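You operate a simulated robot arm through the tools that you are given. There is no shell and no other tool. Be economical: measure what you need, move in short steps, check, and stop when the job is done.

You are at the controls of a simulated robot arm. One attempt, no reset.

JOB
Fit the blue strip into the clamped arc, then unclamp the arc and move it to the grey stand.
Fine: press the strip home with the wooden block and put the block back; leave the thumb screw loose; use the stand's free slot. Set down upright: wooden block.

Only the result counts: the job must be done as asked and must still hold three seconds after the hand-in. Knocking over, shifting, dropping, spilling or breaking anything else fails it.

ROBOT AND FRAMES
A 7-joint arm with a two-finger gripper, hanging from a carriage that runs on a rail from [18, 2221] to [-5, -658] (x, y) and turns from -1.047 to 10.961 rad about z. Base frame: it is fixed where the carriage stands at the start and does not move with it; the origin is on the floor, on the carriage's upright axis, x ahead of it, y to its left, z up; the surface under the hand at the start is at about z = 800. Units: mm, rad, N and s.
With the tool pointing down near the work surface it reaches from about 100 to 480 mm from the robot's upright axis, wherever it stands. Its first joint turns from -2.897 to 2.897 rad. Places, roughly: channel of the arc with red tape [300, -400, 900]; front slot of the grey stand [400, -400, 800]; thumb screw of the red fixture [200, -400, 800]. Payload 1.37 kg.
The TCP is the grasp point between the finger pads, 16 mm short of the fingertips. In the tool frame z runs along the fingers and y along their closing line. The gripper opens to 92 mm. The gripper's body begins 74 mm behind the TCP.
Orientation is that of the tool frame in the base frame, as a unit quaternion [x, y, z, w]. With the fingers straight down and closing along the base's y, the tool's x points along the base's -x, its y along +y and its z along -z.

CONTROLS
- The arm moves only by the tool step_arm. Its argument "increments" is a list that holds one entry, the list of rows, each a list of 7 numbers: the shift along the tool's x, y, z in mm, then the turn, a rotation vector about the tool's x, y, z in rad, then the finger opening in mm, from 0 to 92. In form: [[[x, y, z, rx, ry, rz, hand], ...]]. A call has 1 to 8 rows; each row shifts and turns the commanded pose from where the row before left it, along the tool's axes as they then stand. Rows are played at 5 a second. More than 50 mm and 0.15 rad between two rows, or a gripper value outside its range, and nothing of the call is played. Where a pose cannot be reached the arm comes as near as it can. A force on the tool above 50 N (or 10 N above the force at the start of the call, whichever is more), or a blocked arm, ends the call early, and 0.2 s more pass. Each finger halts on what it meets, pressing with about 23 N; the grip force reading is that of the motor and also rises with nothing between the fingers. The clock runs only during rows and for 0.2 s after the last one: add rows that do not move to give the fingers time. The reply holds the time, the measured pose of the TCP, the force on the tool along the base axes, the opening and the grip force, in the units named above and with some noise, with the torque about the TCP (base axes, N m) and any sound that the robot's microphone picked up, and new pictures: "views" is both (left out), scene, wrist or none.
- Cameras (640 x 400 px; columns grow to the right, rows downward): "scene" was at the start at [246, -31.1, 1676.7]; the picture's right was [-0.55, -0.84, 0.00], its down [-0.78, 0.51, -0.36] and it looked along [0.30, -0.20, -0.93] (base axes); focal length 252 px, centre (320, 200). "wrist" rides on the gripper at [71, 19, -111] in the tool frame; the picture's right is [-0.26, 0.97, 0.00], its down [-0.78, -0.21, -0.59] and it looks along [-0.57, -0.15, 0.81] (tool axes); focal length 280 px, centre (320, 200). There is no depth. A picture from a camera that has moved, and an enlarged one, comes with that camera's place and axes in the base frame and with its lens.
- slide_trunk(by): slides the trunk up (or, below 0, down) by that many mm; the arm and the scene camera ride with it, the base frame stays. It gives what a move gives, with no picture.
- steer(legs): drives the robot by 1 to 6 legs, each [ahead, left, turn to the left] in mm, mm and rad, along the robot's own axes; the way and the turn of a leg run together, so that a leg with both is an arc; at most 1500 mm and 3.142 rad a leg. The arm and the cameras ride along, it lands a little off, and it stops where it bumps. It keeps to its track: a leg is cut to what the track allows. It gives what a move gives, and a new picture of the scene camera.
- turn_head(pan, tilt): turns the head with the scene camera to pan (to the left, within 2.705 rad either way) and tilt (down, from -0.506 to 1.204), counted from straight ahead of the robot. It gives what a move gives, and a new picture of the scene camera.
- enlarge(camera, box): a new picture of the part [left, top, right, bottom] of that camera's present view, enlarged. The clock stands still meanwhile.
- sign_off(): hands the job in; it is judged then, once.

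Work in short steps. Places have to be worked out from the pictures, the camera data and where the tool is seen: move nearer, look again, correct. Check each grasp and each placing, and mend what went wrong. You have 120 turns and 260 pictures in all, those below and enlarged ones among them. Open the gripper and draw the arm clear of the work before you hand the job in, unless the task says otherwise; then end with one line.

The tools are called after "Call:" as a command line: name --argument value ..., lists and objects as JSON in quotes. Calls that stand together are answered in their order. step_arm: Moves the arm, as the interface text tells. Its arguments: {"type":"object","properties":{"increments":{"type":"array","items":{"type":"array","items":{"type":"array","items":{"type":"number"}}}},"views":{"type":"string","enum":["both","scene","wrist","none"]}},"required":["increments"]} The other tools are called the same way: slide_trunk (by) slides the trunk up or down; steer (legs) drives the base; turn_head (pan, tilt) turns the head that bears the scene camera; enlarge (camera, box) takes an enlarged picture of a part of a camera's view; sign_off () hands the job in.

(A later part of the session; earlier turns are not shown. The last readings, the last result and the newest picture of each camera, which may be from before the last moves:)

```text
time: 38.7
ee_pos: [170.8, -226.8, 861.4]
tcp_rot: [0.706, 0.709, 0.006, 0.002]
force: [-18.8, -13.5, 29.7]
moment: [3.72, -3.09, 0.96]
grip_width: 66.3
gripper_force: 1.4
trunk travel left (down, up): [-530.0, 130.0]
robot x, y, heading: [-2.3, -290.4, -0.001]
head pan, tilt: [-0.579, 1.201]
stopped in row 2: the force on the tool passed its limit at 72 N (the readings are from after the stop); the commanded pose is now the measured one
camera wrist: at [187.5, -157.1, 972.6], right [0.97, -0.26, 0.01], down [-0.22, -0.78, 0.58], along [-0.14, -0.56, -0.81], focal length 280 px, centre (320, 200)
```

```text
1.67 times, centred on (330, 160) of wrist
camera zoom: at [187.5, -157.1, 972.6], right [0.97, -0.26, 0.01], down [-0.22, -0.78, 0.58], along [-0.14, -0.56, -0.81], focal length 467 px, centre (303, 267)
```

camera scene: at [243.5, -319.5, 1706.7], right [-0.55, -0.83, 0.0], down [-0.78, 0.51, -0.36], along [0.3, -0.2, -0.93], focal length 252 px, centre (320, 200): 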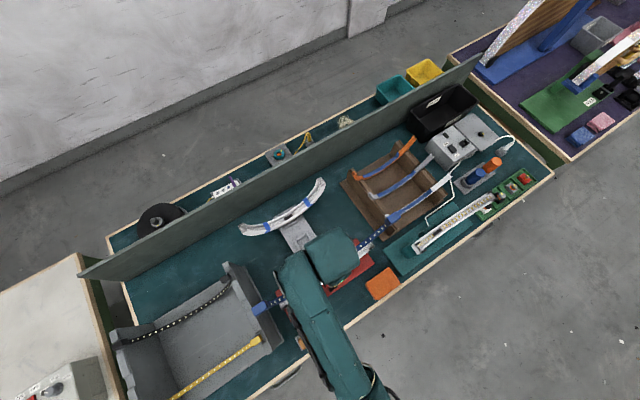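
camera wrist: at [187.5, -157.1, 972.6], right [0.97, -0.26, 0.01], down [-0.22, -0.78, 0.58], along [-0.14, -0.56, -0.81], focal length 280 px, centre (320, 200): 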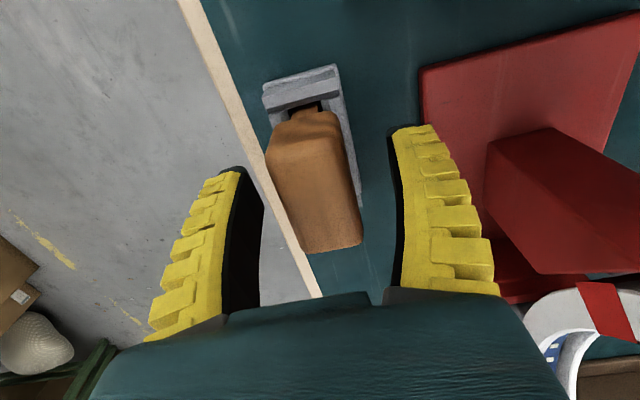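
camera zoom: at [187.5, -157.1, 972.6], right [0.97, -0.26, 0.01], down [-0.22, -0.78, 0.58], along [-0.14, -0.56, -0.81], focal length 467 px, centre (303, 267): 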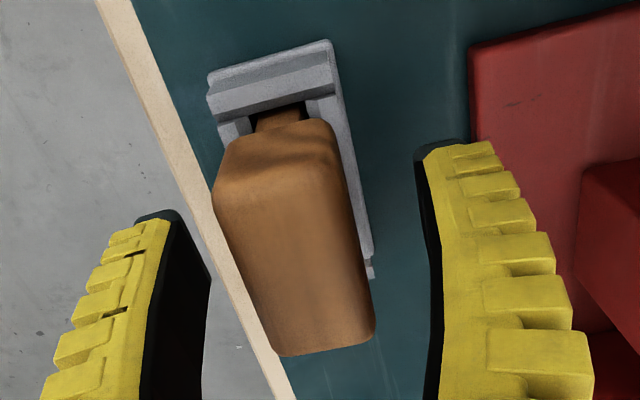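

The wrist camera housing struck the rack/yellow knob near (210, -148, 960). I back straight up and check for damage.

Call:
step_arm --increments '[[[0, 0, -15, 0, 0, 0, 66], [0, 0, -30, 0, 0, 0, 66], [0, 0, -40, 0, 0, 0, 66], [0, 0, -40, 0, 0, 0, 66], [0, 0, 0, 0, 0, 0, 66]]]' --views "scene"

Call:
enlarge --camera "scene" --box '[100, 260, 300, 400]'

```text
time: 39.9
ee_pos: [172.8, -222.6, 986.5]
tcp_rot: [0.707, 0.707, 0.007, 0.001]
force: [0.1, -0.2, -0.5]
moment: [0.01, -0.01, 0.0]
grip_width: 68.2
gripper_force: 1.9
trunk travel left (down, up): [-530.0, 130.0]
robot x, y, heading: [-4.1, -293.0, -0.003]
head pan, tilt: [-0.579, 1.201]
camera scene: at [243.5, -319.7, 1706.7], right [-0.55, -0.83, 0.0], down [-0.78, 0.51, -0.36], along [0.3, -0.2, -0.93], focal length 252 px, centre (320, 200)
```

scene: 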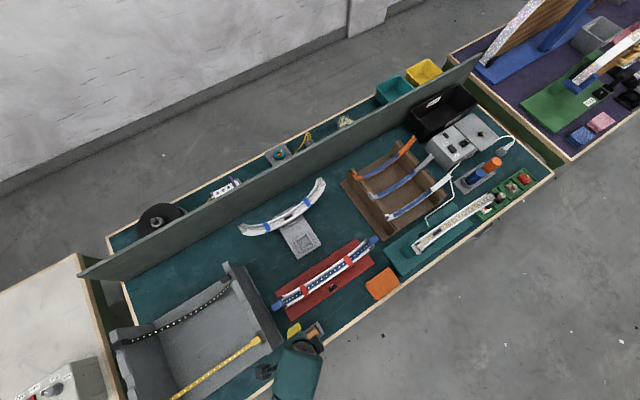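

```text
2.86 times, centred on (200, 330) of scene
camera zoom: at [243.5, -319.7, 1706.7], right [-0.55, -0.83, 0.0], down [-0.78, 0.51, -0.36], along [0.3, -0.2, -0.93], focal length 719 px, centre (663, -171)
```

zoom: 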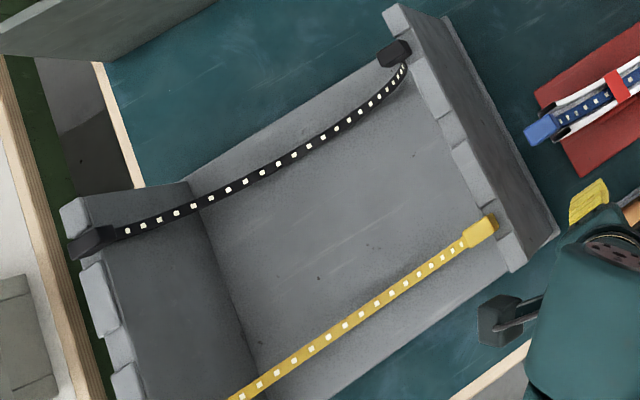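

Nothing was displaced. I correct the small tilt and turn the hand by π so the camera points to -y, away from the rack.

Call:
step_arm --increments '[[[0, 0, 0, 0.0113, -0.0085, 0, 66], [0, 0, 0, 0, 0, -0.15, 66], [0, 0, 0, 0, 0, -0.15, 66], [0, 0, 0, 0, 0, -0.15, 66], [0, 0, 0, 0, 0, -0.15, 66], [0, 0, 0, 0, 0, -0.15, 66], [0, 0, 0, 0, 0, -0.15, 66], [0, 0, 0, 0, 0, -0.15, 66]]]' --views "none"

Call:
step_arm --increments '[[[0, 0, 0, 0, 0, -0.15, 66], [0, 0, 0, 0, 0, -0.15, 66], [0, 0, 0, 0, 0, -0.15, 66], [0, 0, 0, 0, 0, -0.15, 66], [0, 0, 0, 0, 0, -0.15, 66], [0, 0, 0, 0, 0, -0.15, 66], [0, 0, 0, 0, 0, -0.15, 66], [0, 0, 0, 0, 0, -0.15, 66]]]' --views "none"

Call:
step_arm --increments '[[[0, 0, 0, 0, 0, -0.15, 66], [0, 0, 0, 0, 0, -0.15, 66], [0, 0, 0, 0, 0, -0.15, 66], [0, 0, 0, 0, 0, -0.15, 66], [0, 0, 0, 0, 0, -0.15, 66], [0, 0, 0, 0, 0, -0.1416, 66], [0, 0, 0, 0, 0, 0, 66]]]' --views "wrist"

```text
time: 41.7
ee_pos: [170.3, -224.3, 984.9]
tcp_rot: [0.257, 0.966, 0.0, 0.001]
force: [0.2, 0.5, 0.1]
moment: [0.0, 0.01, 0.0]
grip_width: 68.2
gripper_force: 1.6
trunk travel left (down, up): [-530.0, 130.0]
robot x, y, heading: [-1.8, -288.9, -0.003]
head pan, tilt: [-0.579, 1.201]
```

```text
time: 43.5
ee_pos: [171.0, -225.3, 985.2]
tcp_rot: [-0.334, 0.943, 0.0, 0.001]
force: [-0.1, -0.1, 0.0]
moment: [0.01, -0.02, 0.02]
grip_width: 68.2
gripper_force: 1.3
trunk travel left (down, up): [-530.0, 130.0]
robot x, y, heading: [-2.9, -285.5, -0.005]
head pan, tilt: [-0.579, 1.201]
```

```text
time: 45.1
ee_pos: [171.8, -225.0, 986.7]
tcp_rot: [0.707, -0.707, 0.0, 0.0]
force: [1.0, 0.4, 0.1]
moment: [0.0, -0.03, 0.01]
grip_width: 68.0
gripper_force: 1.4
trunk travel left (down, up): [-530.0, 130.0]
robot x, y, heading: [-3.0, -286.6, -0.004]
head pan, tilt: [-0.579, 1.201]
camera wrist: at [151.9, -296.4, 1096.6], right [-0.97, 0.26, 0.0], down [0.21, 0.78, 0.59], along [0.15, 0.57, -0.81], focal length 280 px, centre (320, 200)
```

wrist: 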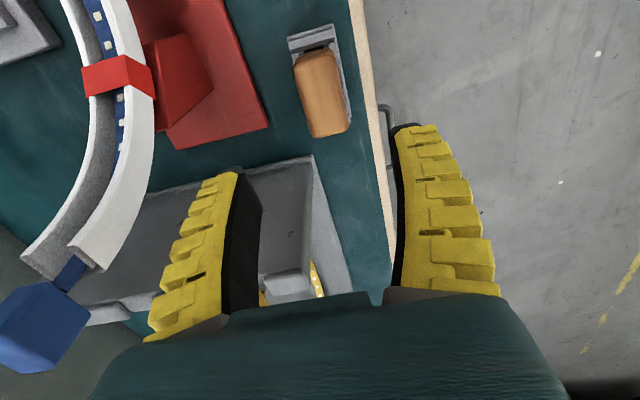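

Block seen at about (168, -228). I correct by a few mm and descend to 870, then look.

Call:
step_arm --increments '[[[2, 3.5, 40, 0, 0, 0, 66], [0, 0, 40, 0, 0, 0, 66], [0, 0, 36, 0, 0, 0, 66], [0, 0, 0, 0, 0, 0, 66]]]' --views "wrist"

Call:
enlarge --camera "wrist" --box '[220, 40, 440, 280]'

```text
time: 46.1
ee_pos: [166.9, -225.6, 869.5]
tcp_rot: [-0.706, 0.708, 0.0, 0.001]
force: [0.4, -0.8, -0.2]
moment: [0.0, -0.02, 0.03]
grip_width: 68.0
gripper_force: 1.3
trunk travel left (down, up): [-530.0, 130.0]
robot x, y, heading: [-5.6, -286.1, -0.004]
head pan, tilt: [-0.579, 1.201]
camera wrist: at [148.5, -297.7, 980.3], right [-0.96, 0.26, 0.0], down [0.21, 0.78, 0.59], along [0.16, 0.57, -0.81], focal length 280 px, centre (320, 200)
```

wrist: 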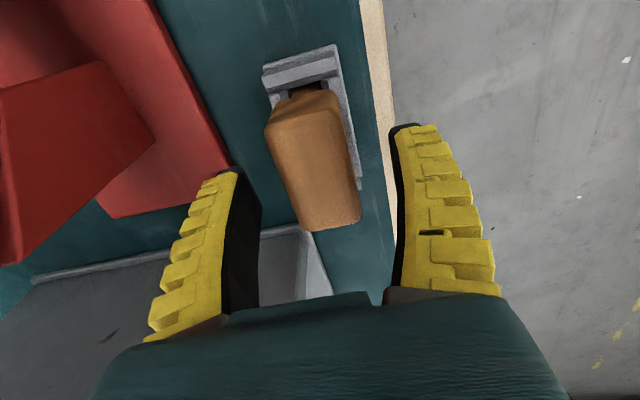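

```text
1.67 times, centred on (330, 160) of wrist
camera zoom: at [148.5, -297.7, 980.3], right [-0.96, 0.26, 0.0], down [0.21, 0.78, 0.59], along [0.16, 0.57, -0.81], focal length 467 px, centre (303, 267)
```

zoom: 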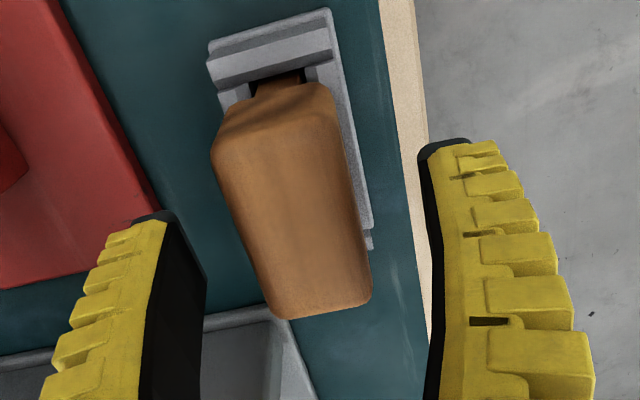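

From both sides: block centre y≈-230.5, top z≈859, x≈168. I shift -5 mm in y, lower to 846 and close.

Call:
step_arm --increments '[[[5, 0, 10, 0, 0, 0, 66], [0, 0, 13, 0, 0, 0, 66], [0, 0, 0, 0, 0, 0, 45], [0, 0, 0, 0, 0, 0, 30], [0, 0, 0, 0, 0, 0, 15], [0, 0, 0, 0, 0, 0, 0], [0, 0, 0, 0, 0, 0, 0]]]' --views "wrist"

Call:
enlarge --camera "wrist" --box '[220, 40, 440, 280]'

```text
time: 47.7
ee_pos: [168.3, -231.0, 846.3]
tcp_rot: [-0.706, 0.708, -0.001, 0.0]
force: [-2.0, -2.1, 14.6]
moment: [-0.02, 0.04, -0.03]
grip_width: 29.3
gripper_force: 23.2
trunk travel left (down, up): [-530.0, 130.0]
robot x, y, heading: [-1.9, -288.1, -0.004]
head pan, tilt: [-0.579, 1.201]
camera wrist: at [148.6, -303.3, 958.0], right [-0.96, 0.26, 0.0], down [0.21, 0.78, 0.59], along [0.16, 0.57, -0.81], focal length 280 px, centre (320, 200)
```

wrist: 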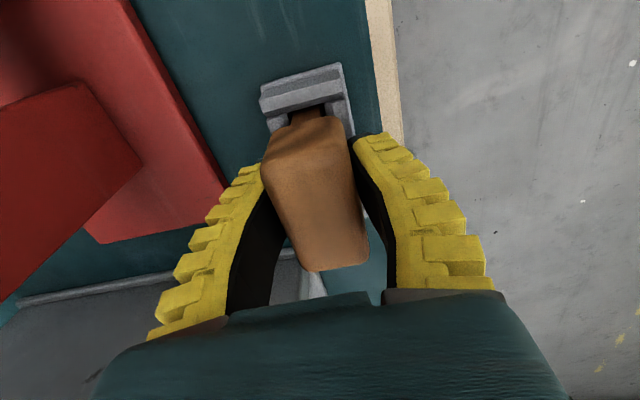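

```text
1.67 times, centred on (330, 160) of wrist
camera zoom: at [148.6, -303.3, 958.0], right [-0.96, 0.26, 0.0], down [0.21, 0.78, 0.59], along [0.16, 0.57, -0.81], focal length 467 px, centre (303, 267)
```

zoom: 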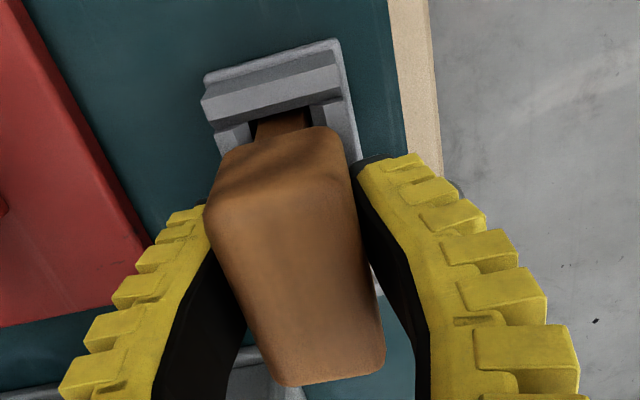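

Gripped at 29 mm; I note the put-back pose (168.3, -231.0, 846.3). Lift slowly and look.

Call:
step_arm --increments '[[[0, 0, -10, 0, 0, 0, 0], [0, 0, -15, 0, 0, 0, 0], [0, 0, -35, 0, 0, 0, 0], [0, 0, -45, 0, 0, 0, 0], [0, 0, -45, 0, 0, 0, 0], [0, 0, -45, 0, 0, 0, 0], [0, 0, 0, 0, 0, 0, 0]]]' --views "both"

Call:
enlarge --camera "wrist" --box '[220, 0, 440, 280]'

Call:
enlarge --camera "scene" --box '[260, 270, 360, 360]'

```text
time: 49.3
ee_pos: [167.9, -232.0, 1042.7]
tcp_rot: [0.707, -0.707, 0.001, -0.001]
force: [0.2, 0.7, -0.8]
moment: [0.01, -0.04, -0.01]
grip_width: 25.3
gripper_force: 23.0
trunk travel left (down, up): [-530.0, 130.0]
robot x, y, heading: [-5.4, -287.9, -0.004]
head pan, tilt: [-0.579, 1.201]
camera scene: at [243.5, -319.7, 1706.7], right [-0.55, -0.83, 0.0], down [-0.78, 0.51, -0.36], along [0.3, -0.2, -0.93], focal length 252 px, centre (320, 200)
camera wrist: at [147.9, -303.3, 1153.3], right [-0.96, 0.26, 0.0], down [0.21, 0.78, 0.59], along [0.16, 0.57, -0.81], focal length 280 px, centre (320, 200)
```

scene: 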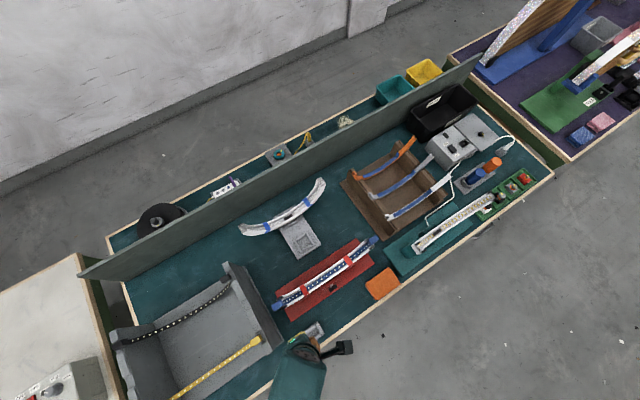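
wrist: 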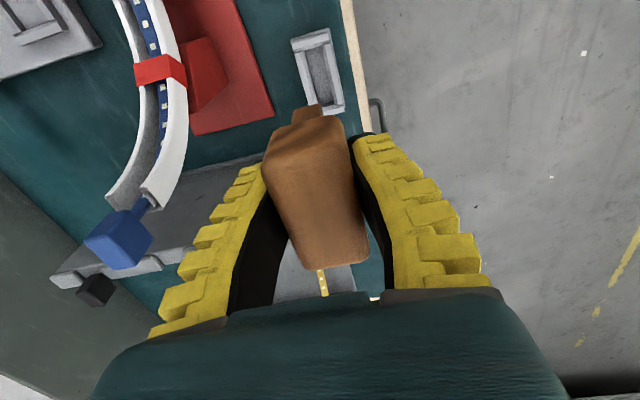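

```text
1.43 times, centred on (330, 140) of wrist
camera zoom: at [147.9, -303.3, 1153.3], right [-0.96, 0.26, 0.0], down [0.21, 0.78, 0.59], along [0.16, 0.57, -0.81], focal length 401 px, centre (306, 286)
```

zoom: 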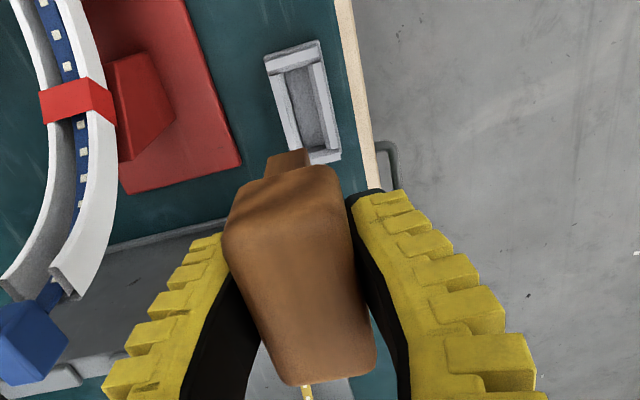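

```text
4.44 times, centred on (310, 315) of scene
camera zoom: at [243.5, -319.7, 1706.7], right [-0.55, -0.83, 0.0], down [-0.78, 0.51, -0.36], along [0.3, -0.2, -0.93], focal length 1118 px, centre (364, -311)
```

zoom: 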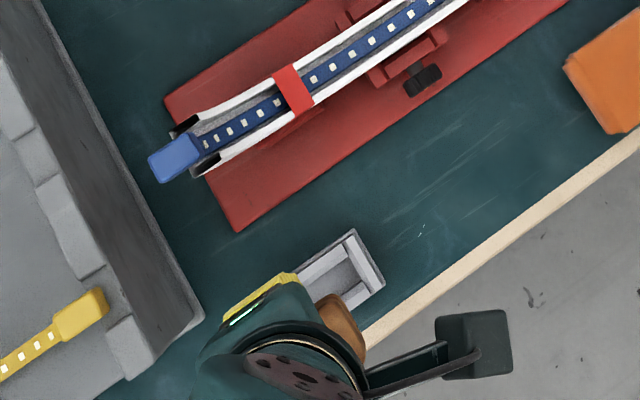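

The block is held well; a narrow foot protrudes below. I carry it along -y first, then +x, to hover over the arc's middle.

Call:
step_arm --increments '[[[46, 0, 0, 0, 0, 0, 0], [46, 0, 0, 0, 0, 0, 0], [47, 0, 0, 0, 0, 0, 0], [0, -40, 0, 0, 0, 0, 0], [0, -40, 0, 0, 0, 0, 0], [0, -39, 0, 0, 0, 0, 0], [0, 0, 20, 0, 0, 0, 0], [0, 0, 0, 0, 0, 0, 0]]]' --views "both"

Call:
enlarge --camera "wrist" --box '[220, 0, 440, 280]'

Call:
enlarge --camera "scene" --box '[255, 230, 395, 330]'

```text
time: 51.1
ee_pos: [285.0, -370.6, 1023.2]
tcp_rot: [-0.707, 0.707, 0.0, 0.0]
force: [0.4, -0.2, -0.9]
moment: [0.02, -0.01, 0.02]
grip_width: 25.2
gripper_force: 22.7
trunk travel left (down, up): [-530.0, 130.0]
robot x, y, heading: [-0.4, -285.6, 0.0]
head pan, tilt: [-0.579, 1.201]
camera scene: at [243.5, -319.7, 1706.7], right [-0.55, -0.83, 0.0], down [-0.78, 0.51, -0.36], along [0.3, -0.2, -0.93], focal length 252 px, centre (320, 200)
camera wrist: at [266.2, -442.3, 1133.1], right [-0.96, 0.26, 0.0], down [0.21, 0.78, 0.59], along [0.16, 0.57, -0.81], focal length 280 px, centre (320, 200)
```

scene: 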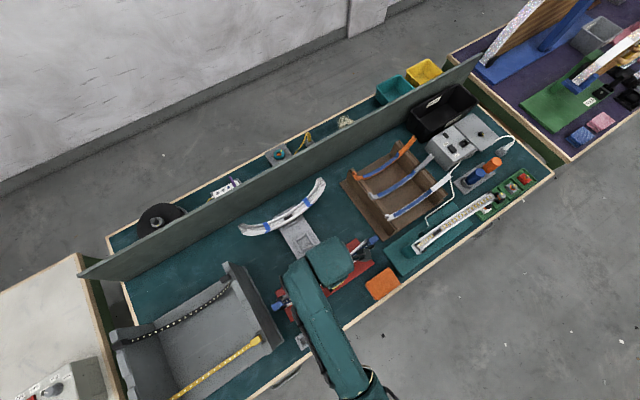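
wrist: 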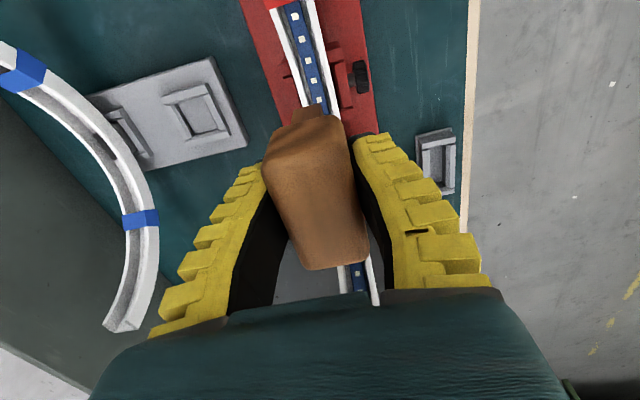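

```text
1.43 times, centred on (330, 140) of wrist
camera zoom: at [266.2, -442.3, 1133.1], right [-0.96, 0.26, 0.0], down [0.21, 0.78, 0.59], along [0.16, 0.57, -0.81], focal length 401 px, centre (306, 286)
```

zoom: 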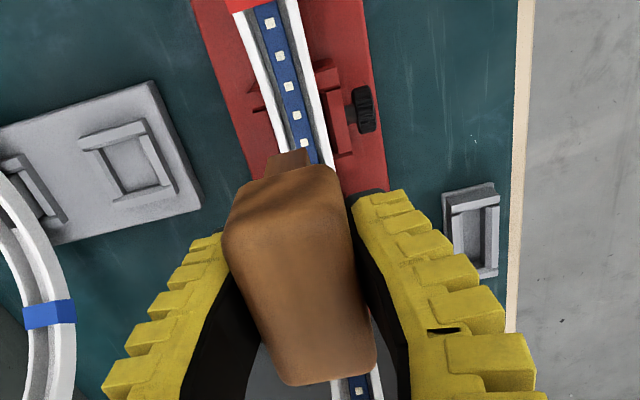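

```text
4.00 times, centred on (325, 280) of scene
camera zoom: at [243.5, -319.7, 1706.7], right [-0.55, -0.83, 0.0], down [-0.78, 0.51, -0.36], along [0.3, -0.2, -0.93], focal length 1006 px, centre (300, -120)
```

zoom: 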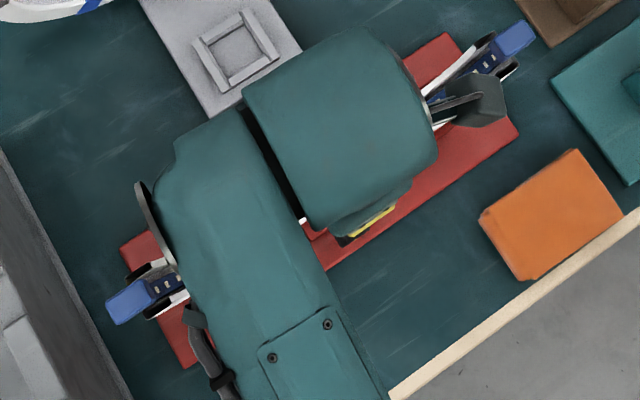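

Aligned. I lower to ~940 and then in small steps until the foot presses on the strip.

Call:
step_arm --increments '[[[0, -1.5, 40, 0, 0, 0, 0], [0, 0, 35, 0, 0, 0, 0], [0, 0, 6, 0, 0, 0, 0], [0, 0, 4, 0, 0, 0, 0], [0, 0, 4, 0, 0, 0, 0], [0, 0, 0, 0, 0, 0, 0]]]' --views "wrist"

Call:
enlarge --camera "wrist" --box '[220, 0, 440, 280]'

```text
time: 52.5
ee_pos: [287.6, -370.9, 932.9]
tcp_rot: [-0.706, 0.708, -0.001, 0.0]
force: [0.1, 0.2, -0.8]
moment: [0.02, -0.03, 0.0]
grip_width: 25.5
gripper_force: 23.3
trunk travel left (down, up): [-530.0, 130.0]
robot x, y, heading: [-2.8, -286.8, -0.003]
head pan, tilt: [-0.579, 1.201]
camera wrist: at [268.5, -442.6, 1043.7], right [-0.96, 0.26, 0.0], down [0.21, 0.78, 0.59], along [0.16, 0.57, -0.81], focal length 280 px, centre (320, 200)
```

wrist: 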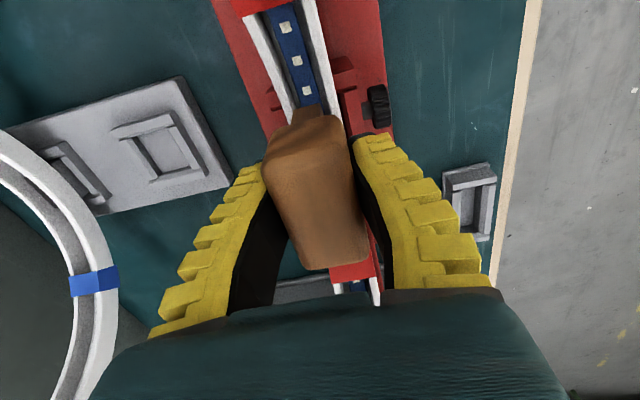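

```text
1.43 times, centred on (330, 140) of wrist
camera zoom: at [268.5, -442.6, 1043.7], right [-0.96, 0.26, 0.0], down [0.21, 0.78, 0.59], along [0.16, 0.57, -0.81], focal length 401 px, centre (306, 286)
```

zoom: 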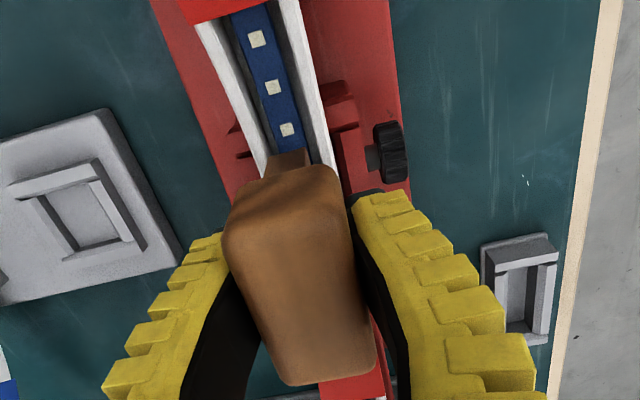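

Foot is centred over the strip. Continue down slowly.

Call:
step_arm --increments '[[[0, 0, 3, 0, 0, 0, 0], [0, 0, 3, 0, 0, 0, 0], [0, 0, 3, 0, 0, 0, 0], [0, 0, 0, 0, 0, 0, 0]]]' --views "none"

Call:
step_arm --increments '[[[0, 0, 2, 0, 0, 0, 0], [0, 0, 2, 0, 0, 0, 0], [0, 0, 2, 0, 0, 0, 0], [0, 0, 0, 0, 0, 0, 0]]]' --views "wrist"

```text
time: 53.5
ee_pos: [288.4, -371.9, 922.7]
tcp_rot: [-0.707, 0.707, 0.0, 0.0]
force: [0.1, 0.8, -0.7]
moment: [0.0, 0.03, 0.02]
grip_width: 25.4
gripper_force: 23.0
trunk travel left (down, up): [-530.0, 130.0]
robot x, y, heading: [-1.8, -287.1, -0.005]
head pan, tilt: [-0.579, 1.201]
```

```text
time: 54.5
ee_pos: [289.0, -372.5, 918.9]
tcp_rot: [-0.706, 0.708, -0.002, 0.0]
force: [-0.4, -0.3, 6.3]
moment: [-0.02, -0.02, 0.0]
grip_width: 27.1
gripper_force: 22.9
trunk travel left (down, up): [-530.0, 130.0]
robot x, y, heading: [-4.4, -284.9, -0.004]
head pan, tilt: [-0.579, 1.201]
camera wrist: at [269.4, -442.7, 1029.3], right [-0.96, 0.26, 0.0], down [0.21, 0.78, 0.59], along [0.16, 0.57, -0.81], focal length 280 px, centre (320, 200)
```

wrist: 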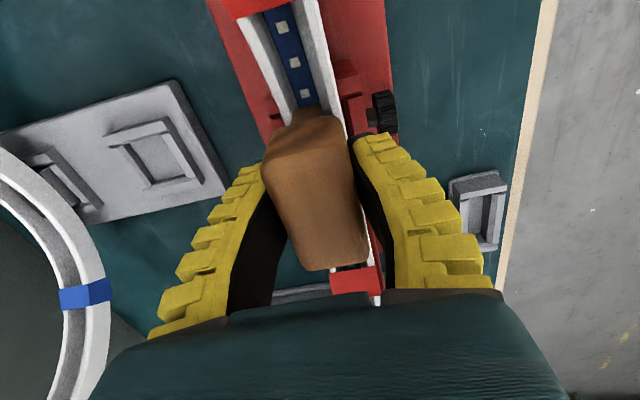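

Contact with ~6 N. I press further in 2 mm steps, watching force and any sound.

Call:
step_arm --increments '[[[0, 0, 2, 0, 0, 0, 0], [0, 0, 2, 0, 0, 0, 0], [0, 0, 0, 0, 0, 0, 0]]]' --views "none"

Call:
step_arm --increments '[[[0, 0, 2, 0, 0, 0, 0], [0, 0, 2, 0, 0, 0, 0], [0, 0, 0, 0, 0, 0, 0]]]' --views "wrist"

```text
time: 55.3
ee_pos: [289.5, -370.0, 914.7]
tcp_rot: [-0.706, 0.708, -0.002, 0.0]
force: [-1.5, 1.2, 22.3]
moment: [0.06, 0.0, -0.05]
grip_width: 33.5
gripper_force: 23.4
trunk travel left (down, up): [-530.0, 130.0]
robot x, y, heading: [-3.6, -287.9, 0.001]
head pan, tilt: [-0.579, 1.201]
```

```text
time: 56.1
ee_pos: [288.9, -370.3, 909.6]
tcp_rot: [-0.707, 0.708, 0.0, 0.0]
force: [0.7, -0.4, 8.4]
moment: [0.01, 0.02, 0.04]
grip_width: 31.2
gripper_force: 22.8
trunk travel left (down, up): [-530.0, 130.0]
robot x, y, heading: [-0.7, -285.5, -0.009]
head pan, tilt: [-0.579, 1.201]
camera wrist: at [268.4, -442.9, 1019.6], right [-0.96, 0.26, 0.0], down [0.21, 0.78, 0.59], along [0.15, 0.57, -0.81], focal length 280 px, centre (320, 200)
```

wrist: 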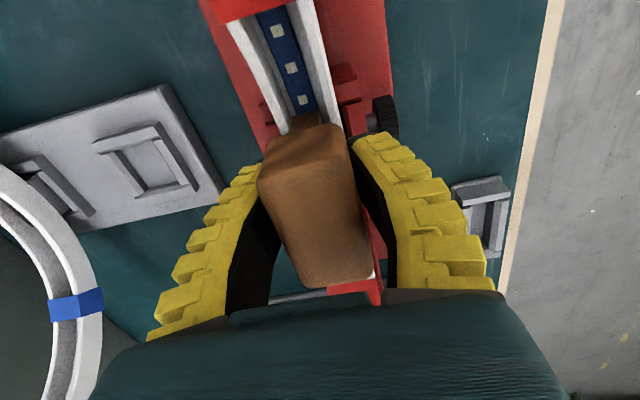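

The force rose to 22 N then fell to 8 N as something yielded—either the strip seated or the block slid in the grip. I lift and inspect both.

Call:
step_arm --increments '[[[0, 0, -10, 0, 0, 0, 0], [0, 0, -30, 0, 0, 0, 0], [0, 0, -40, 0, 0, 0, 0], [0, 0, -40, 0, 0, 0, 0], [0, 0, 0, 0, 0, 0, 0]]]' --views "wrist"

Call:
enlarge --camera "wrist" --box '[220, 0, 440, 280]'

Call:
enlarge --camera "scene" --box '[340, 220, 400, 270]'

Call:
enlarge --camera "scene" --box '[250, 270, 310, 320]'

```text
time: 57.3
ee_pos: [287.6, -370.4, 1030.2]
tcp_rot: [-0.707, 0.707, 0.0, 0.0]
force: [1.0, -0.4, -0.8]
moment: [0.03, 0.0, -0.01]
grip_width: 27.3
gripper_force: 22.5
trunk travel left (down, up): [-530.0, 130.0]
robot x, y, heading: [1.8, -291.8, -0.005]
head pan, tilt: [-0.579, 1.201]
camera wrist: at [267.1, -442.3, 1141.5], right [-0.96, 0.26, 0.0], down [0.21, 0.78, 0.59], along [0.16, 0.57, -0.81], focal length 280 px, centre (320, 200)
```

wrist: 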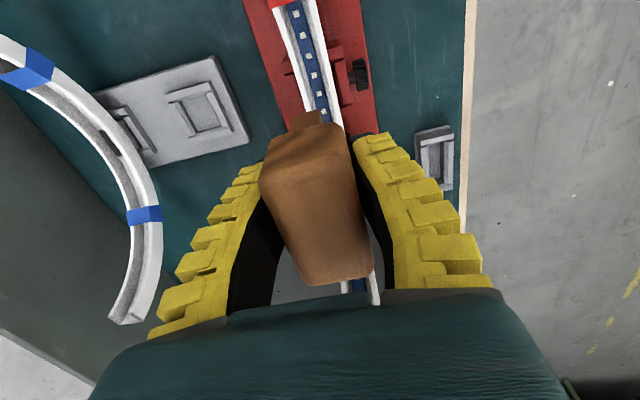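

```text
1.43 times, centred on (330, 140) of wrist
camera zoom: at [267.1, -442.3, 1141.5], right [-0.96, 0.26, 0.0], down [0.21, 0.78, 0.59], along [0.16, 0.57, -0.81], focal length 401 px, centre (306, 286)
```

zoom: 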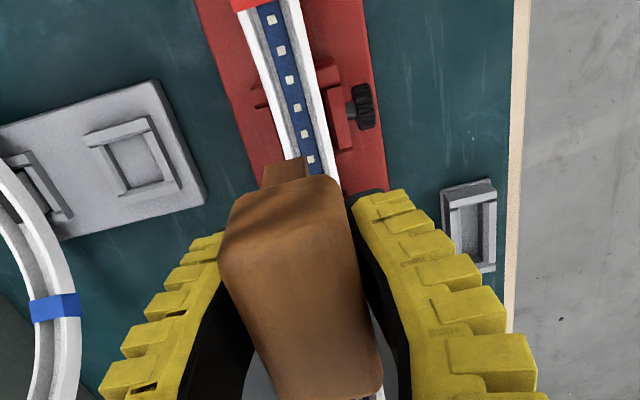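

```text
8.00 times, centred on (370, 245) of scene
camera zoom: at [243.5, -319.7, 1706.7], right [-0.55, -0.83, 0.0], down [-0.78, 0.51, -0.36], along [0.3, -0.2, -0.93], focal length 2013 px, centre (-80, -160)
```

zoom: 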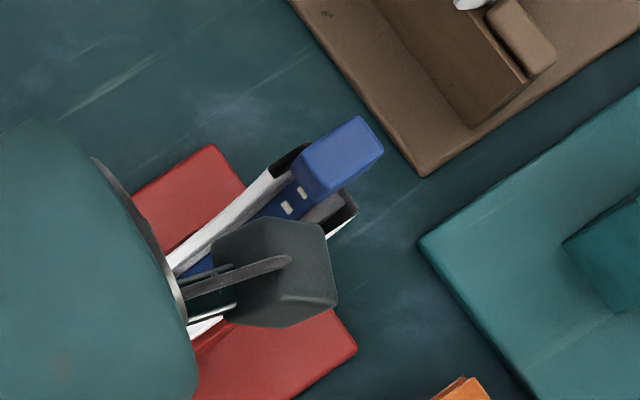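

```text
8.00 times, centred on (280, 295) of scene
camera zoom: at [243.5, -319.7, 1706.7], right [-0.55, -0.83, 0.0], down [-0.78, 0.51, -0.36], along [0.3, -0.2, -0.93], focal length 2013 px, centre (640, -560)
```

zoom: 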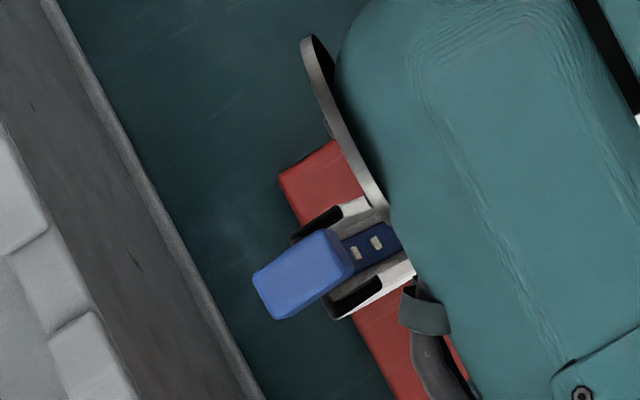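

The strip seems to have moved down ~5–6 mm at the middle. I move the hand aside and inspect the whole strip.

Call:
step_arm --increments '[[[0, 45, -10, 0, 0, 0, 0], [0, 45, 0, 0, 0, 0, 0], [0, 45, 0, 0, 0, 0, 0], [0, 0, 0, 0, 0, 0, 0]]]' --views "none"

Call:
enlarge --camera "scene" --box '[340, 220, 400, 270]'

Call:
enlarge --camera "scene" --box '[260, 270, 320, 320]'

Call:
enlarge --camera "scene" --box '[290, 240, 370, 300]'

```text
time: 58.3
ee_pos: [151.3, -370.4, 1041.2]
tcp_rot: [-0.707, 0.707, 0.0, 0.001]
force: [0.1, -0.1, 0.3]
moment: [0.01, 0.01, 0.04]
grip_width: 27.2
gripper_force: 22.7
trunk travel left (down, up): [-530.0, 130.0]
robot x, y, heading: [-4.3, -285.7, 0.0]
head pan, tilt: [-0.579, 1.201]
```

```text
8.00 times, centred on (370, 245) of scene
camera zoom: at [243.4, -319.7, 1706.7], right [-0.55, -0.83, 0.0], down [-0.78, 0.51, -0.36], along [0.3, -0.2, -0.93], focal length 2013 px, centre (-80, -160)
```

zoom: 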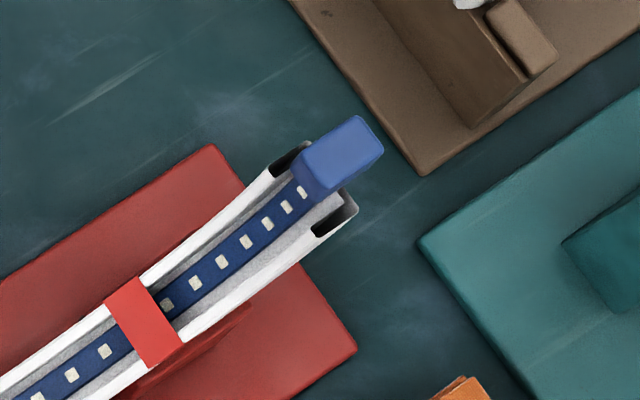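

```text
8.00 times, centred on (290, 295) of scene
camera zoom: at [243.4, -319.7, 1706.7], right [-0.55, -0.83, 0.0], down [-0.78, 0.51, -0.36], along [0.3, -0.2, -0.93], focal length 2013 px, centre (560, -560)
```

zoom: 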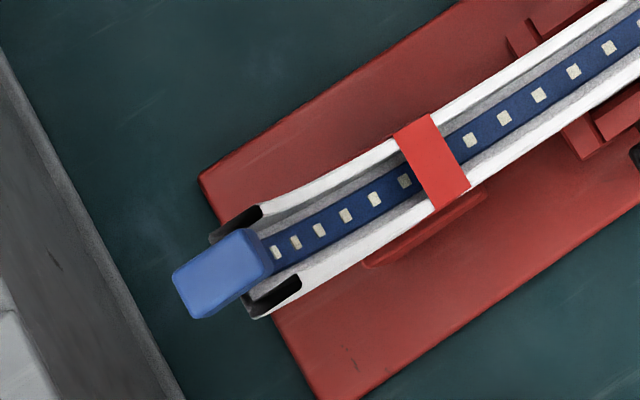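

```text
6.67 times, centred on (330, 270) of scene
camera zoom: at [243.4, -319.7, 1706.7], right [-0.55, -0.83, 0.0], down [-0.78, 0.51, -0.36], along [0.3, -0.2, -0.93], focal length 1677 px, centre (253, -267)
```

zoom: 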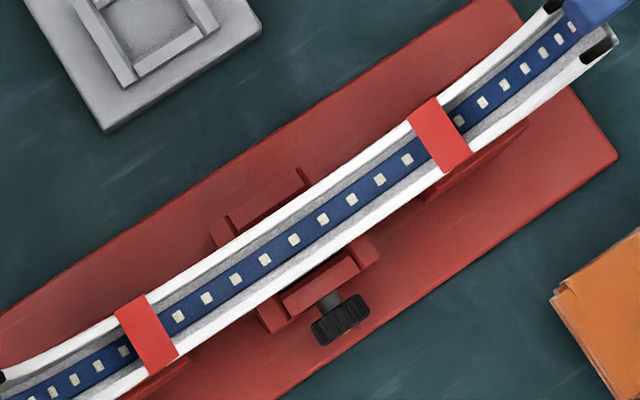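

The strip lies evenly in the channel, its knobs now ~4 mm lower than before. I press the middle once more to check that it is firm.

Call:
step_arm --increments '[[[0, -45, 0, 0, 0, 0, 0], [0, -45, 0, 0, 0, 0, 0], [0, -46, 0, 0, 0, 0, 0], [0, 0, 40, 0, 0, 0, 0], [0, 0, 40, 0, 0, 0, 0], [0, 0, 30, 0, 0, 0, 0], [0, 0, 8, 0, 0, 0, 0], [0, 0, 0, 0, 0, 0, 0]]]' --views "none"

Call:
step_arm --increments '[[[0, 0, 2, 0, 0, 0, 0], [0, 0, 2, 0, 0, 0, 0], [0, 0, 0, 0, 0, 0, 0]]]' --views "none"

Call:
step_arm --increments '[[[0, 0, 2, 0, 0, 0, 0], [0, 0, 2, 0, 0, 0, 0], [0, 0, 0, 0, 0, 0, 0]]]' --views "wrist"

```text
time: 60.1
ee_pos: [288.9, -369.7, 921.9]
tcp_rot: [0.707, -0.707, 0.0, 0.0]
force: [0.8, -0.4, 0.5]
moment: [0.02, 0.02, 0.0]
grip_width: 27.1
gripper_force: 23.1
trunk travel left (down, up): [-530.0, 130.0]
robot x, y, heading: [-3.8, -291.6, -0.001]
head pan, tilt: [-0.579, 1.201]
```

```text
time: 60.9
ee_pos: [288.5, -370.6, 918.1]
tcp_rot: [-0.706, 0.708, 0.0, 0.0]
force: [0.8, -0.6, -1.9]
moment: [-0.02, -0.02, -0.01]
grip_width: 27.1
gripper_force: 22.9
trunk travel left (down, up): [-530.0, 130.0]
robot x, y, heading: [-2.9, -286.5, -0.004]
head pan, tilt: [-0.579, 1.201]
```

```text
time: 61.7
ee_pos: [288.4, -371.4, 913.8]
tcp_rot: [-0.707, 0.708, -0.001, 0.0]
force: [-0.1, 0.3, 0.1]
moment: [-0.02, 0.03, -0.01]
grip_width: 27.2
gripper_force: 22.9
trunk travel left (down, up): [-530.0, 130.0]
robot x, y, heading: [1.1, -287.8, -0.003]
head pan, tilt: [-0.579, 1.201]
camera wrist: at [269.1, -442.6, 1024.5], right [-0.96, 0.26, 0.0], down [0.21, 0.78, 0.59], along [0.16, 0.57, -0.81], focal length 280 px, centre (320, 200)
```

wrist: 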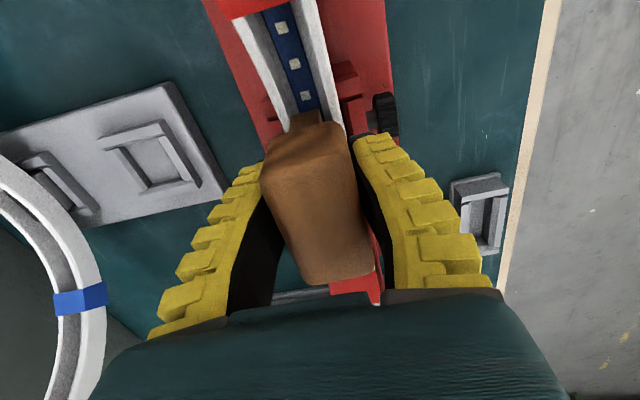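

No contact yet at 914, confirming the strip dropped. Continue down.

Call:
step_arm --increments '[[[0, 0, 2, 0, 0, 0, 0], [0, 0, 2, 0, 0, 0, 0], [0, 0, 0, 0, 0, 0, 0]]]' --views "none"

Call:
step_arm --increments '[[[0, 0, 2, 0, 0, 0, 0], [0, 0, 1.5, 0, 0, 0, 0], [0, 0, 0, 0, 0, 0, 0]]]' --views "none"

Call:
step_arm --increments '[[[0, 0, 1.5, 0, 0, 0, 0], [0, 0, 1.5, 0, 0, 0, 0], [0, 0, 0, 0, 0, 0, 0]]]' --views "wrist"

```text
time: 62.5
ee_pos: [289.4, -370.0, 910.2]
tcp_rot: [-0.707, 0.707, 0.0, 0.001]
force: [0.6, 0.8, 4.8]
moment: [0.01, 0.07, -0.04]
grip_width: 28.9
gripper_force: 23.0
trunk travel left (down, up): [-530.0, 130.0]
robot x, y, heading: [-3.0, -285.0, -0.005]
head pan, tilt: [-0.579, 1.201]
```

```text
time: 63.3
ee_pos: [289.8, -369.8, 906.4]
tcp_rot: [-0.706, 0.708, -0.001, 0.0]
force: [0.9, -0.2, 6.4]
moment: [0.01, -0.05, 0.01]
grip_width: 32.7
gripper_force: 22.8
trunk travel left (down, up): [-530.0, 130.0]
robot x, y, heading: [-3.6, -288.8, -0.001]
head pan, tilt: [-0.579, 1.201]
```

```text
time: 64.1
ee_pos: [286.8, -371.3, 902.0]
tcp_rot: [-0.707, 0.708, 0.001, -0.001]
force: [-2.1, -1.2, -1.0]
moment: [-0.02, 0.06, -0.05]
grip_width: 31.8
gripper_force: 23.0
trunk travel left (down, up): [-530.0, 130.0]
robot x, y, heading: [-4.2, -288.8, 0.001]
head pan, tilt: [-0.579, 1.201]
camera wrist: at [267.7, -442.4, 1012.5], right [-0.96, 0.26, 0.0], down [0.22, 0.78, 0.59], along [0.15, 0.57, -0.81], focal length 280 px, centre (320, 200)
```

wrist: 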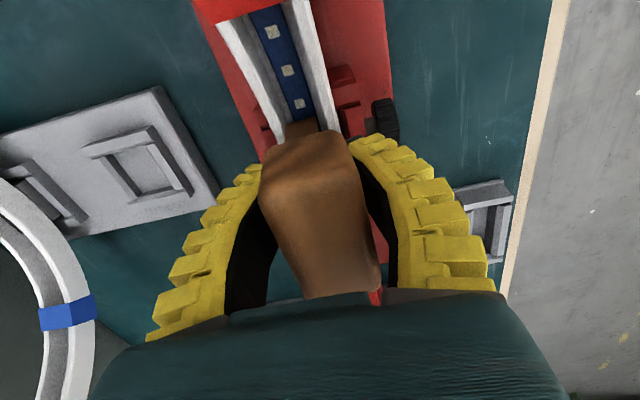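

The block slid up in the grip past its bulge at low force, so the strip is now firm at its lower position. I lift the block and check how it hangs.

Call:
step_arm --increments '[[[0, 0, -10, 0, 0, 0, 0], [0, 0, -20, 0, 0, 0, 0], [0, 0, -40, 0, 0, 0, 0], [0, 0, -40, 0, 0, 0, 0], [0, 0, -40, 0, 0, 0, 0], [0, 0, 0, 0, 0, 0, 0]]]' --views "wrist"

Call:
enlarge --camera "wrist" --box '[220, 0, 440, 280]'

Call:
enlarge --camera "wrist" --box '[0, 60, 180, 330]'

```text
time: 65.5
ee_pos: [288.3, -371.2, 1052.5]
tcp_rot: [-0.706, 0.708, 0.0, 0.0]
force: [-0.3, -0.2, -0.4]
moment: [0.0, 0.0, 0.02]
grip_width: 28.2
gripper_force: 23.2
trunk travel left (down, up): [-530.0, 130.0]
robot x, y, heading: [-2.5, -290.7, -0.006]
head pan, tilt: [-0.579, 1.201]
camera wrist: at [269.3, -442.7, 1164.0], right [-0.96, 0.26, 0.0], down [0.21, 0.78, 0.59], along [0.16, 0.57, -0.81], focal length 280 px, centre (320, 200)
```

wrist: 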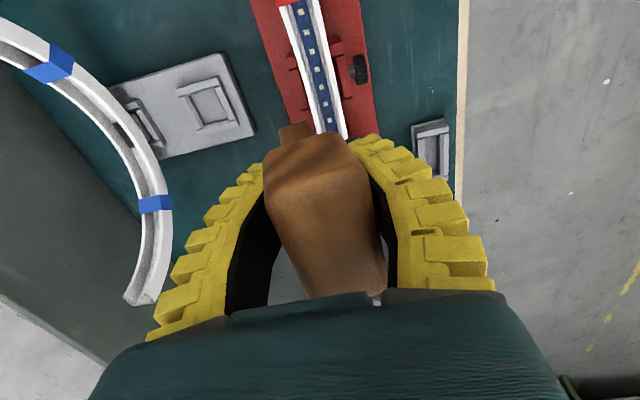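

```text
1.43 times, centred on (330, 140) of wrist
camera zoom: at [269.3, -442.7, 1164.0], right [-0.96, 0.26, 0.0], down [0.21, 0.78, 0.59], along [0.16, 0.57, -0.81], focal length 401 px, centre (306, 286)
```

zoom: 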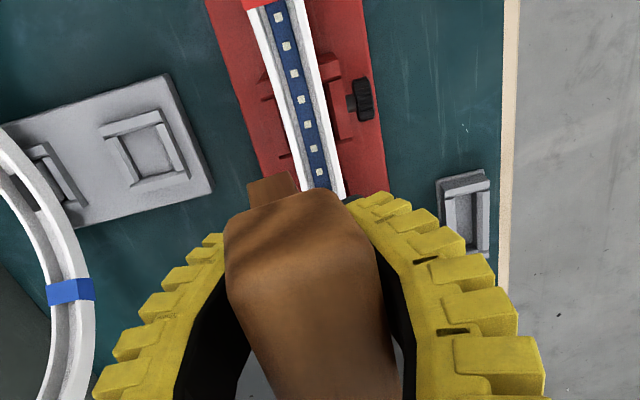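

```text
1.48 times, centred on (90, 195) of wrist
camera zoom: at [269.3, -442.7, 1164.0], right [-0.96, 0.26, 0.0], down [0.21, 0.78, 0.59], along [0.16, 0.57, -0.81], focal length 415 px, centre (661, 207)
```

zoom: 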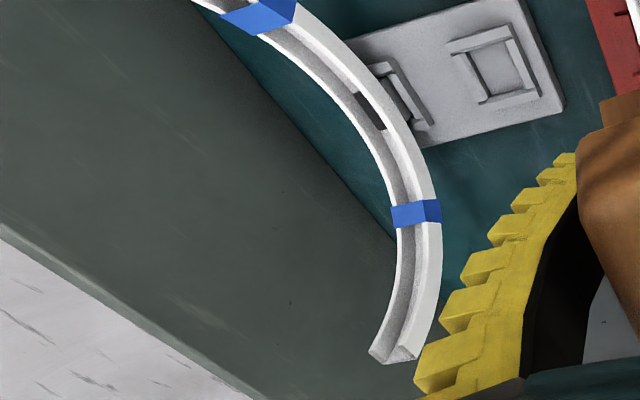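

The block tilted a little in the grip. I carry it towards its tray by way of a viewpoint on the +y end of the arc.

Call:
step_arm --increments '[[[0, 40, -20, 0, 0, 0, 0], [0, 40, -20, 0, 0, 0, 0], [0, 40, -20, 0, 0, 0, 0], [-40, 0, 0, 0, 0, 0, 0], [-40, 0, 0, 0, 0, 0, 0], [-10, 0, 0, 0, 0, 0, 0], [0, 0, 0, 0, 0, 0, 0]]]' --views "wrist"

Call:
enlarge --camera "wrist" --box '[100, 60, 300, 220]'

Call:
enlarge --camera "wrist" --box '[230, 0, 400, 280]'

```text
time: 67.1
ee_pos: [167.1, -280.5, 1114.0]
tcp_rot: [-0.707, 0.707, -0.001, 0.0]
force: [0.8, -0.8, -0.3]
moment: [0.0, 0.01, -0.02]
grip_width: 28.3
gripper_force: 22.3
trunk travel left (down, up): [-530.0, 130.0]
robot x, y, heading: [1.2, -285.7, 0.002]
head pan, tilt: [-0.579, 1.201]
camera wrist: at [148.6, -351.6, 1224.1], right [-0.96, 0.26, 0.0], down [0.21, 0.78, 0.59], along [0.16, 0.57, -0.81], focal length 280 px, centre (320, 200)
```

wrist: 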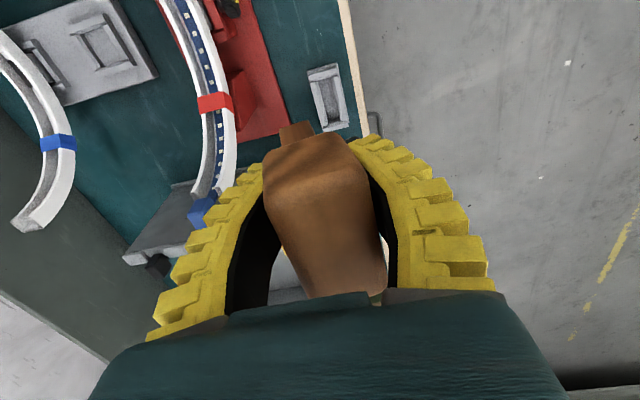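

```text
2.50 times, centred on (200, 140) of wrist
camera zoom: at [148.6, -351.6, 1224.1], right [-0.96, 0.26, 0.0], down [0.21, 0.78, 0.59], along [0.16, 0.57, -0.81], focal length 701 px, centre (620, 350)
```

zoom: 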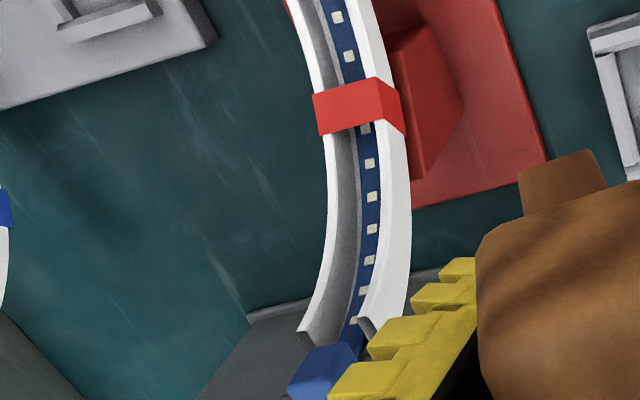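

```text
1.43 times, centred on (315, 140) of wrist
camera zoom: at [148.6, -351.6, 1224.1], right [-0.96, 0.26, 0.0], down [0.21, 0.78, 0.59], along [0.16, 0.57, -0.81], focal length 401 px, centre (327, 286)
```

zoom: 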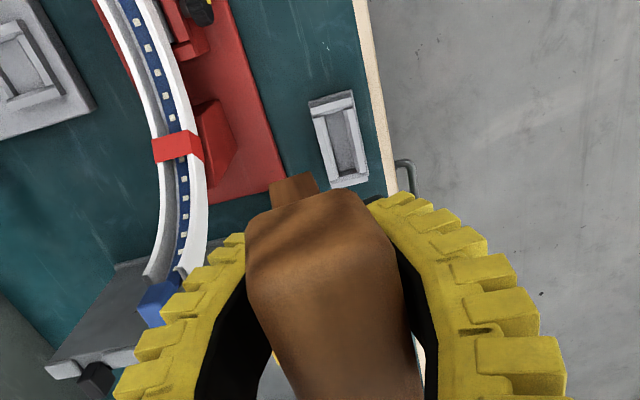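

The strip looks uniformly seated. Now I roll the hand slightly (-0.12 rad) to bring the block's foot vertical, and go above the tray.

Call:
step_arm --increments '[[[-25, 0, 0, -0.12, 0, 0, 0], [-25, 0, 0, 0, 0, 0, 0], [0, 0, 40, 0, 0, 0, 0], [0, 0, 40, 0, 0, 0, 0], [0, 0, 30, 0, 0, 0, 0], [0, 0, 0, 0, 0, 0, 0]]]' --views "both"

Call:
enlarge --camera "wrist" --box '[220, 0, 440, 280]'

Call:
enlarge --camera "scene" --box '[270, 290, 350, 350]'

```text
time: 68.5
ee_pos: [156.6, -228.8, 1004.8]
tcp_rot: [-0.705, 0.707, 0.042, -0.042]
force: [-0.5, 0.4, -0.3]
moment: [0.0, 0.03, 0.01]
grip_width: 22.6
gripper_force: 22.7
trunk travel left (down, up): [-530.0, 130.0]
robot x, y, heading: [-2.4, -287.3, -0.001]
head pan, tilt: [-0.579, 1.201]
camera scene: at [243.5, -319.7, 1706.7], right [-0.55, -0.83, 0.0], down [-0.78, 0.51, -0.36], along [0.3, -0.2, -0.93], focal length 252 px, centre (320, 200)
camera wrist: at [150.0, -301.5, 1115.7], right [-0.96, 0.26, 0.11], down [0.28, 0.78, 0.56], along [0.06, 0.57, -0.82], focal length 280 px, centre (320, 200)
```

scene: 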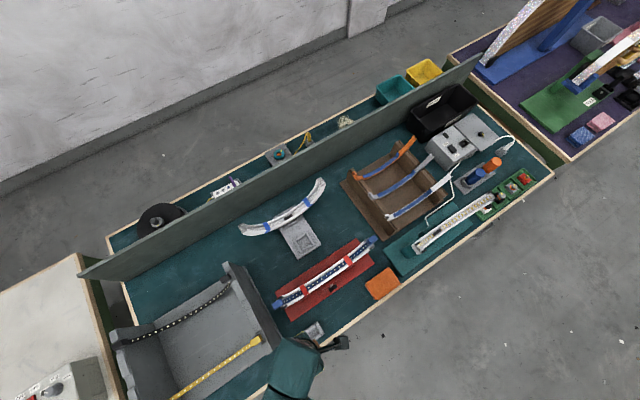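
wrist: 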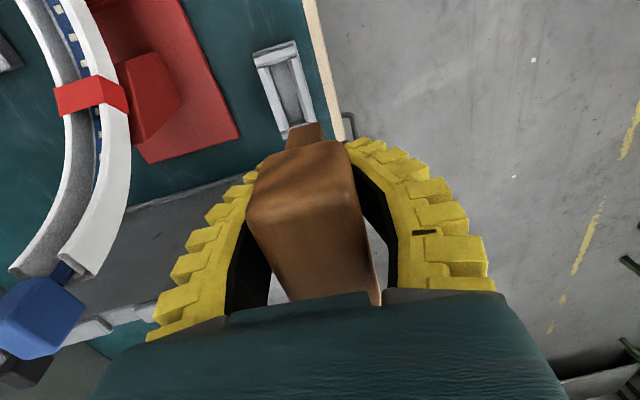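

```text
1.43 times, centred on (330, 140) of wrist
camera zoom: at [150.0, -301.5, 1115.7], right [-0.96, 0.26, 0.11], down [0.28, 0.78, 0.56], along [0.06, 0.57, -0.82], focal length 401 px, centre (306, 286)
```

zoom: 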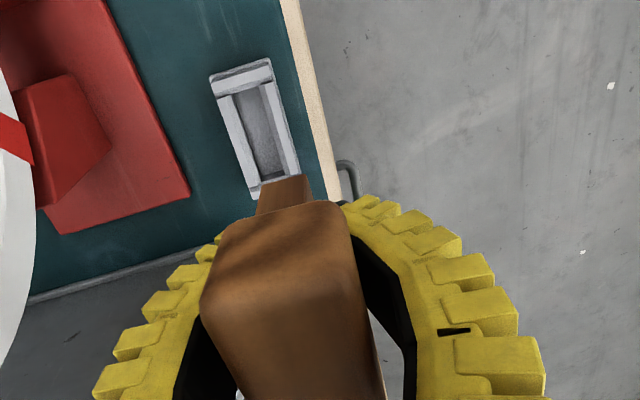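

```text
6.67 times, centred on (310, 320) of scene
camera zoom: at [243.5, -319.7, 1706.7], right [-0.55, -0.83, 0.0], down [-0.78, 0.51, -0.36], along [0.3, -0.2, -0.93], focal length 1677 px, centre (387, -600)
```

zoom: 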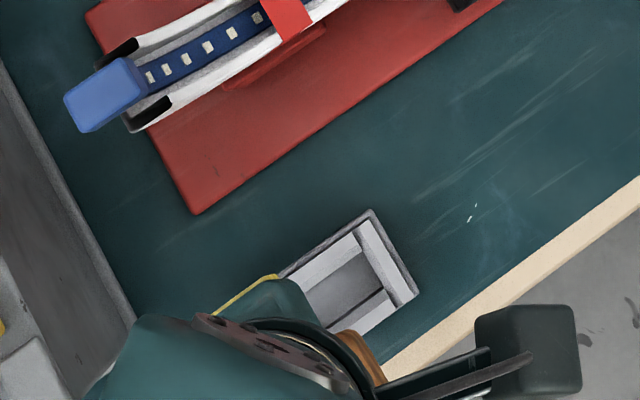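

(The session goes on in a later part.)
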